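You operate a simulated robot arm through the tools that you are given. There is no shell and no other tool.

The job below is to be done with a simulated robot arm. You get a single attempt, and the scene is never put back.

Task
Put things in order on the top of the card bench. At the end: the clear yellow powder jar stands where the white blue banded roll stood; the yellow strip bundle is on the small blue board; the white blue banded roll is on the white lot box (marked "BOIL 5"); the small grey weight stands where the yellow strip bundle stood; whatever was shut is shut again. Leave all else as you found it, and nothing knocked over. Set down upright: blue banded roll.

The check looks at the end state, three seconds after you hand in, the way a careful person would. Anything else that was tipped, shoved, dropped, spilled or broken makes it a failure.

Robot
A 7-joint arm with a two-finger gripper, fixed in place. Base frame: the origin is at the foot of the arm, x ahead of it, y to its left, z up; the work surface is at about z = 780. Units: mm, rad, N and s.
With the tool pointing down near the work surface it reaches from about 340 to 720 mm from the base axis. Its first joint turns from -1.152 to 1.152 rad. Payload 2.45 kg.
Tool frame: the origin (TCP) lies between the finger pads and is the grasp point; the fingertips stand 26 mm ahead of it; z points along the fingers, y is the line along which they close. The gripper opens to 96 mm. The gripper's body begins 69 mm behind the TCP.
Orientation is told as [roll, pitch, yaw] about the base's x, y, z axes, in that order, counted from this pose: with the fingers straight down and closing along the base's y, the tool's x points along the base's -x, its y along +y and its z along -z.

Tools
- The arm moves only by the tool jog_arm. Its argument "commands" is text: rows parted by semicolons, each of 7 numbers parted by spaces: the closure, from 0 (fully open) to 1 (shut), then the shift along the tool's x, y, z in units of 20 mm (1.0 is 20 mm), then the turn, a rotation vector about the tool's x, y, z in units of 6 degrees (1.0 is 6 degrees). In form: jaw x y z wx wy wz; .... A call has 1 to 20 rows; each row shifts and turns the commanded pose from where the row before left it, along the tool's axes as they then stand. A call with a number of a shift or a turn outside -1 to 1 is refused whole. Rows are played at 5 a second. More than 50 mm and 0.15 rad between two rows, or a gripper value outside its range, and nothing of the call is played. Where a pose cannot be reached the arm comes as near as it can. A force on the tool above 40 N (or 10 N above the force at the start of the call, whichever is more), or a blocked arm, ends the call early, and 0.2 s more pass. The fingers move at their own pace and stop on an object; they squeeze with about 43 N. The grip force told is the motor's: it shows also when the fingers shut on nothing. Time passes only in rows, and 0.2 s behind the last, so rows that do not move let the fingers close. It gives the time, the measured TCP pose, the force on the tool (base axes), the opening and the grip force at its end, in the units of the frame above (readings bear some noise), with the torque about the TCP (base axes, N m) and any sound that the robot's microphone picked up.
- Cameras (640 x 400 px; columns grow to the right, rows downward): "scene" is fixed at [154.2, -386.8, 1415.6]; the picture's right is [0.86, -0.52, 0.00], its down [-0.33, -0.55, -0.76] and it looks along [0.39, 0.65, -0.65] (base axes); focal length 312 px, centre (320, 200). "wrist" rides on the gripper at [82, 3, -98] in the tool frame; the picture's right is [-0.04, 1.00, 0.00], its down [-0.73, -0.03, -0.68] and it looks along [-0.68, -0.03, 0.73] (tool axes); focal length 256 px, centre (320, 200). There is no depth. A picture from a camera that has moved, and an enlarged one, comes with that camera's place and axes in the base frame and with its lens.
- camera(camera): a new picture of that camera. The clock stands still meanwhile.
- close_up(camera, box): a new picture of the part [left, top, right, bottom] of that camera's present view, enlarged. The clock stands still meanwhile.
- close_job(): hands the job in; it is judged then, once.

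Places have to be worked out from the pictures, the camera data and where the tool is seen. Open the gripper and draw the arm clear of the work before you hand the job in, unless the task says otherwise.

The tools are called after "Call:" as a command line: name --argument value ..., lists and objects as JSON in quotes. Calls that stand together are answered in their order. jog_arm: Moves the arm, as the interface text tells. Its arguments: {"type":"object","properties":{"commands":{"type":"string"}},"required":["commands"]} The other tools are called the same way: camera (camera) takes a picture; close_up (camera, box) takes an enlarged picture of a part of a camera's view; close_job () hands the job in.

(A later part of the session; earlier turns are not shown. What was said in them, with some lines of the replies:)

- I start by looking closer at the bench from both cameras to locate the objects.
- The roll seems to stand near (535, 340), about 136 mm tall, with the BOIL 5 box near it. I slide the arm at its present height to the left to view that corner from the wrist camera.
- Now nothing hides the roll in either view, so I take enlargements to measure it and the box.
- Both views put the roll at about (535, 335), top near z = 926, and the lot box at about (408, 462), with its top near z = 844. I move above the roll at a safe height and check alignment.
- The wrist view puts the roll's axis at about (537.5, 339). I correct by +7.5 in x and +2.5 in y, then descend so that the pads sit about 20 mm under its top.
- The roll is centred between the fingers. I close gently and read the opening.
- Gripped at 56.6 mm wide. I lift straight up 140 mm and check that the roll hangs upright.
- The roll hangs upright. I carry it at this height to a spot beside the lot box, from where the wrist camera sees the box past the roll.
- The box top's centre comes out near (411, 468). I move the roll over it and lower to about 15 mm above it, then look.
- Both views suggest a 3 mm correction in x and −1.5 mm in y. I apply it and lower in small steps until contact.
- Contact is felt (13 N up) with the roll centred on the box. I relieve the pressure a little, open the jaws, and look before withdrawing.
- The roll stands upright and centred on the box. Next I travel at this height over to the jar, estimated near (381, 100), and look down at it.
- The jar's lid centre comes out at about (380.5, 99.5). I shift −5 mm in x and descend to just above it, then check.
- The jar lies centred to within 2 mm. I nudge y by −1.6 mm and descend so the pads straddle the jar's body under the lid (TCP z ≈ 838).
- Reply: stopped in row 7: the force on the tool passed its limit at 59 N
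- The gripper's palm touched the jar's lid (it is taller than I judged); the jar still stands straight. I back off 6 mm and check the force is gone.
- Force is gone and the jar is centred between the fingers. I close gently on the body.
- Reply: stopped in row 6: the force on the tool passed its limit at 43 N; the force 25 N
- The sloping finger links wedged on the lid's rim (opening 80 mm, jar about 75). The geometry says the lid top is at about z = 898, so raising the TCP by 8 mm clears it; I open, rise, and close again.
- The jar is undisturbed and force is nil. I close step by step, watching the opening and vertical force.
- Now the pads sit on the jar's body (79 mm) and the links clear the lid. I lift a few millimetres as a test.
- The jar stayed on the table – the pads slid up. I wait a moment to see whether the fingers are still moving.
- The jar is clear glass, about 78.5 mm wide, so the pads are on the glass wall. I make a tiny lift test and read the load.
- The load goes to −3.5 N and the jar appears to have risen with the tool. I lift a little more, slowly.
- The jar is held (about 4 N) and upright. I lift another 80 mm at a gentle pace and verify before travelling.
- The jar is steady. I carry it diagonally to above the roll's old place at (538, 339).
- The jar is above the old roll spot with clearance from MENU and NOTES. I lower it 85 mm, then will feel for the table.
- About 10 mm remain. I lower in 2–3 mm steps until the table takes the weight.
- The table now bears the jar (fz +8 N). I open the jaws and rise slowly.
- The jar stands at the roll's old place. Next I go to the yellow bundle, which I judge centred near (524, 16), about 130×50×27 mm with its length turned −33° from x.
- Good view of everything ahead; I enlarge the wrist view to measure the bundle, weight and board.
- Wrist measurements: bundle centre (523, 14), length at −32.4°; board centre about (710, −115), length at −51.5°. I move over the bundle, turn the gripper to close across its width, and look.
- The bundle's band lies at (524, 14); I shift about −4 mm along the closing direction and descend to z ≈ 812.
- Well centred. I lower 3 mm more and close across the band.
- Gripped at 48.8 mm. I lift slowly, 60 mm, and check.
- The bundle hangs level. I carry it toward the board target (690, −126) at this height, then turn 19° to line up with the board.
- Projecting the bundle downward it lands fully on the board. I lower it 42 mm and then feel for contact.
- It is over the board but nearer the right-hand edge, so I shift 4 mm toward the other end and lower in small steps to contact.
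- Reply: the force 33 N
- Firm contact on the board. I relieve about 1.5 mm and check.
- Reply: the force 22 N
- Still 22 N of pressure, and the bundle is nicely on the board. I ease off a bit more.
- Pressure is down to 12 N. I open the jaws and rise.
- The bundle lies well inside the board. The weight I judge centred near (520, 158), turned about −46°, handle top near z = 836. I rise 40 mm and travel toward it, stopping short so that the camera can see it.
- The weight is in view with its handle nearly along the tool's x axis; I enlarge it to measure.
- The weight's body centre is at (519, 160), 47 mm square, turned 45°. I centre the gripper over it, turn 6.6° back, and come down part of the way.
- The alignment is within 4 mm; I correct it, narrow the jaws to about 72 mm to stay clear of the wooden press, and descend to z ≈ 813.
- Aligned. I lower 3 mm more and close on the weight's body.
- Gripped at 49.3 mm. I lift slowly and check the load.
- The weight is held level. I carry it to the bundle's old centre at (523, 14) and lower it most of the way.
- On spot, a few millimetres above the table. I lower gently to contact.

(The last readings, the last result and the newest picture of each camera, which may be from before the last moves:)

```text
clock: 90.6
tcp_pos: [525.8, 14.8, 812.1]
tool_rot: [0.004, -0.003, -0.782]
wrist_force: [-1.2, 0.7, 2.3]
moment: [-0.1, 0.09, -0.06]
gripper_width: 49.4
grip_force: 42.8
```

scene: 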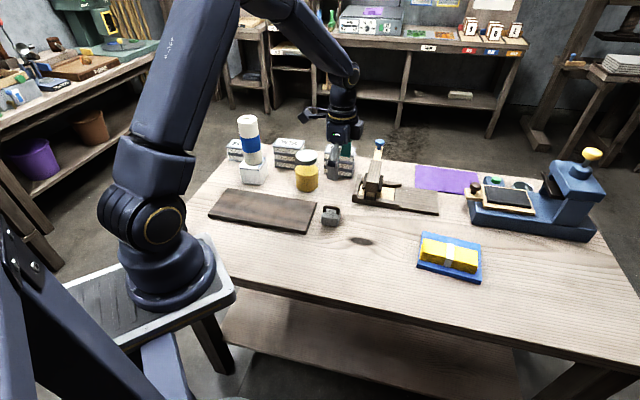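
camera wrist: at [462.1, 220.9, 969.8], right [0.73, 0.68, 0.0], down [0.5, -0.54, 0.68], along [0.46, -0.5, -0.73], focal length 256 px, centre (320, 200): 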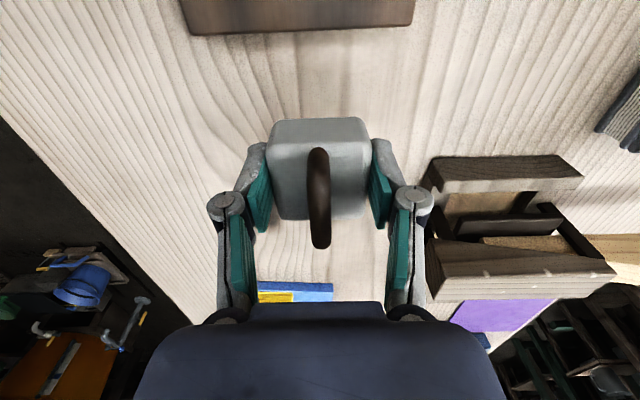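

The table takes the weight now. I open the jaws and rise well clear, then inspect everything.

Call:
jog_arm --commands "0.45 0 0 0 0 0 0;0.3 0 0 0 0 0 0;0.2 0 0 0 0 0 0;0.1 0 0 0 0 0 0;0.1 0 0 -0.3 0 0 0;0 0 0 -0.7 0 0 0;0 0 0 -1 0 0 0;0 0 0 -1 0 0 0;0 0 0 -1 0 0 0;0 0 0 -1 0 0 0;0 0 0 -1 0 0 0;0 0 0 -1 0 0 0;0 0 0 -1 0 0 0;0 0 0 -1 0 0 0;0 0 0 -1 0 0 0;0 0 0 -1 0 0 0;0 0 0 -1 0 0 0;0 0 0 0 0 0 0"

Call:
camera --camera "wrist"

Call:
camera --camera "scene"

```text
clock: 94.4
tcp_pos: [524.6, 14.1, 1050.7]
tool_rot: [0.003, -0.002, -0.78]
wrist_force: [0.6, -0.1, -0.2]
moment: [-0.02, 0.01, 0.01]
gripper_width: 95.8
grip_force: 0.0
```

```text
taken
camera wrist: at [469.2, 73.7, 1148.9], right [0.73, 0.68, 0.0], down [0.5, -0.54, 0.68], along [0.46, -0.5, -0.73], focal length 256 px, centre (320, 200)
```

wrist: 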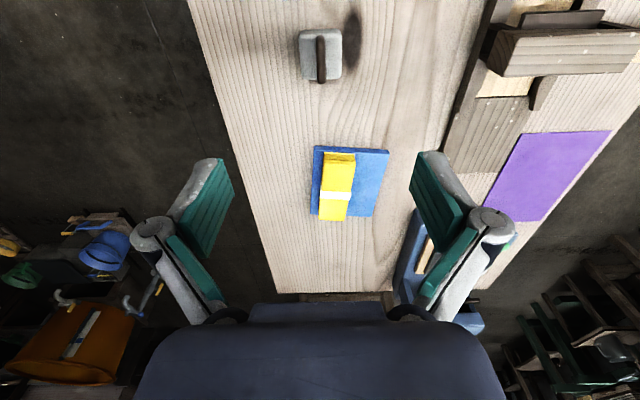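

```text
taken
```

scene: 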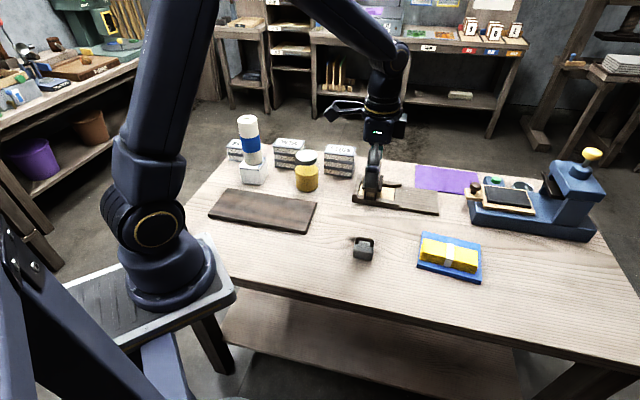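

All four items look placed. I swing the arm back up and away, then inspect the final state closely.

Call:
jog_arm --commands "0 0.7 -0.5 -0.3 0 0 -1;0 0.7 -0.5 -0.3 0 0 -1;0 0.7 -0.5 -0.3 0 0 -1;0 0.7 -0.5 -0.3 0 0 -1;0 0.7 -0.5 -0.3 0 0 -1;0 0.7 -0.3 -0.3 0 0 -1;0 0.7 0 -0.3 0 0 -1;0 0.7 0 0 0 0 -0.5;0 0.5 0 0 0 0 0;0 0 0 0 0 0 0"

Call:
camera --camera "wrist"

Call:
close_up --camera "scene" --box '[200, 90, 400, 220]'

Call:
close_up --camera "scene" --box '[330, 190, 510, 300]'

Call:
close_up --camera "scene" --box '[340, 120, 640, 300]'

```text
clock: 96.6
tcp_pos: [384.9, 10.7, 1093.2]
tool_rot: [0.0, -0.005, 0.004]
wrist_force: [0.1, -1.3, 0.2]
moment: [-0.04, -0.01, -0.07]
gripper_width: 95.7
grip_force: 0.0
```

```text
taken
camera wrist: at [304.4, 13.8, 1191.2], right [0.04, 1.0, 0.0], down [0.73, -0.03, 0.68], along [0.68, -0.03, -0.73], focal length 256 px, centre (320, 200)
```

wrist: 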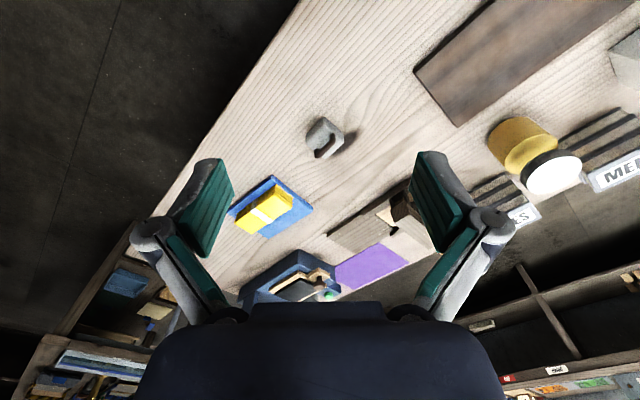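

```text
3.08 times, centred on (300, 155) of scene
camera zoom: at [154.2, -386.8, 1415.6], right [0.86, -0.52, 0.0], down [-0.33, -0.55, -0.76], along [0.39, 0.65, -0.65], focal length 960 px, centre (382, 338)
```

zoom: 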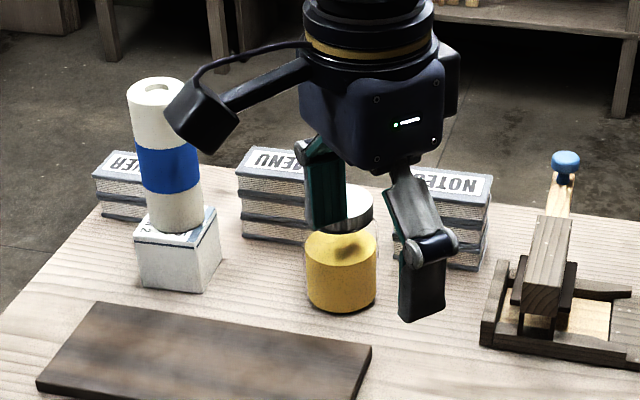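

```text
3.56 times, centred on (420, 245) of scene
camera zoom: at [154.2, -386.8, 1415.6], right [0.86, -0.52, 0.0], down [-0.33, -0.55, -0.76], along [0.39, 0.65, -0.65], focal length 1110 px, centre (-36, 40)
```

zoom: 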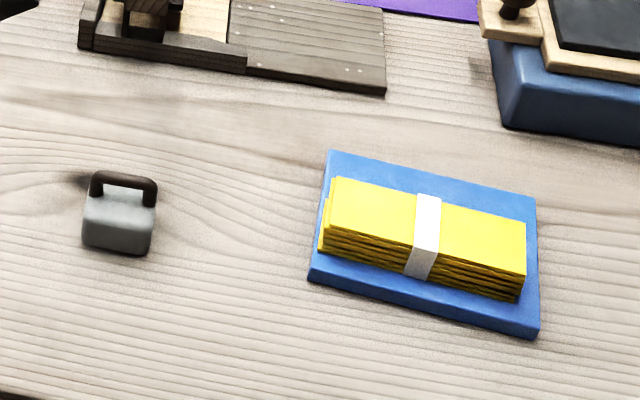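

```text
2.13 times, centred on (490, 210) of scene
camera zoom: at [154.2, -386.8, 1415.6], right [0.86, -0.52, 0.0], down [-0.33, -0.55, -0.76], along [0.39, 0.65, -0.65], focal length 666 px, centre (-43, 179)
```

zoom: 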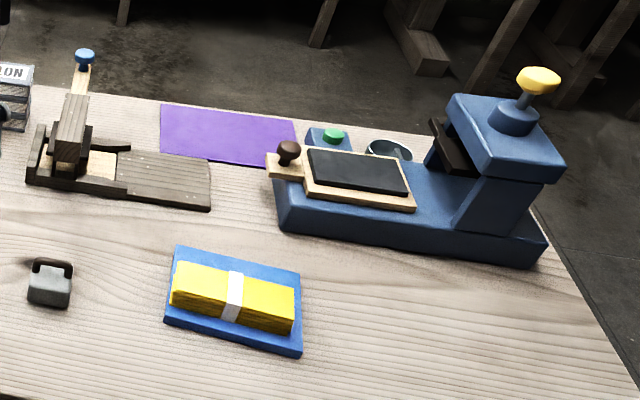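

Everything matches the request: the roll is upright on the BOIL 5 box, the jar with its lid on is at the roll's old spot, the bundle is on the blue board, and the weight is at the bundle's old spot. Nothing else has moved. The gripper is open and clear, so I hand in.

Call:
close_job

```text
The job is handed in.
```

I moved all four items to where you asked and handed the job in. The verdict has not come back to me. In the last pictures nothing was knocked over and the other things on the bench were where they started.

- **White blue banded roll:** it stands upright, centred on the white "BOIL 5" lot box.
- **Clear yellow powder jar:** it stands where the roll was, with its lid still on.
- **Yellow strip bundle:** it lies inside the edges of the small blue board.
- **Small grey weight:** it stands at the middle of where the bundle was.

While I was gripping the jar, the gripper pressed on its lid, once at about 59 N and again when the fingers wedged on the rim. On the first lift try the fingers also slid up the glass. I saw no damage and no spill. Nothing was opened during the job, so nothing needed shutting again. The gripper is open and the arm is drawn clear.
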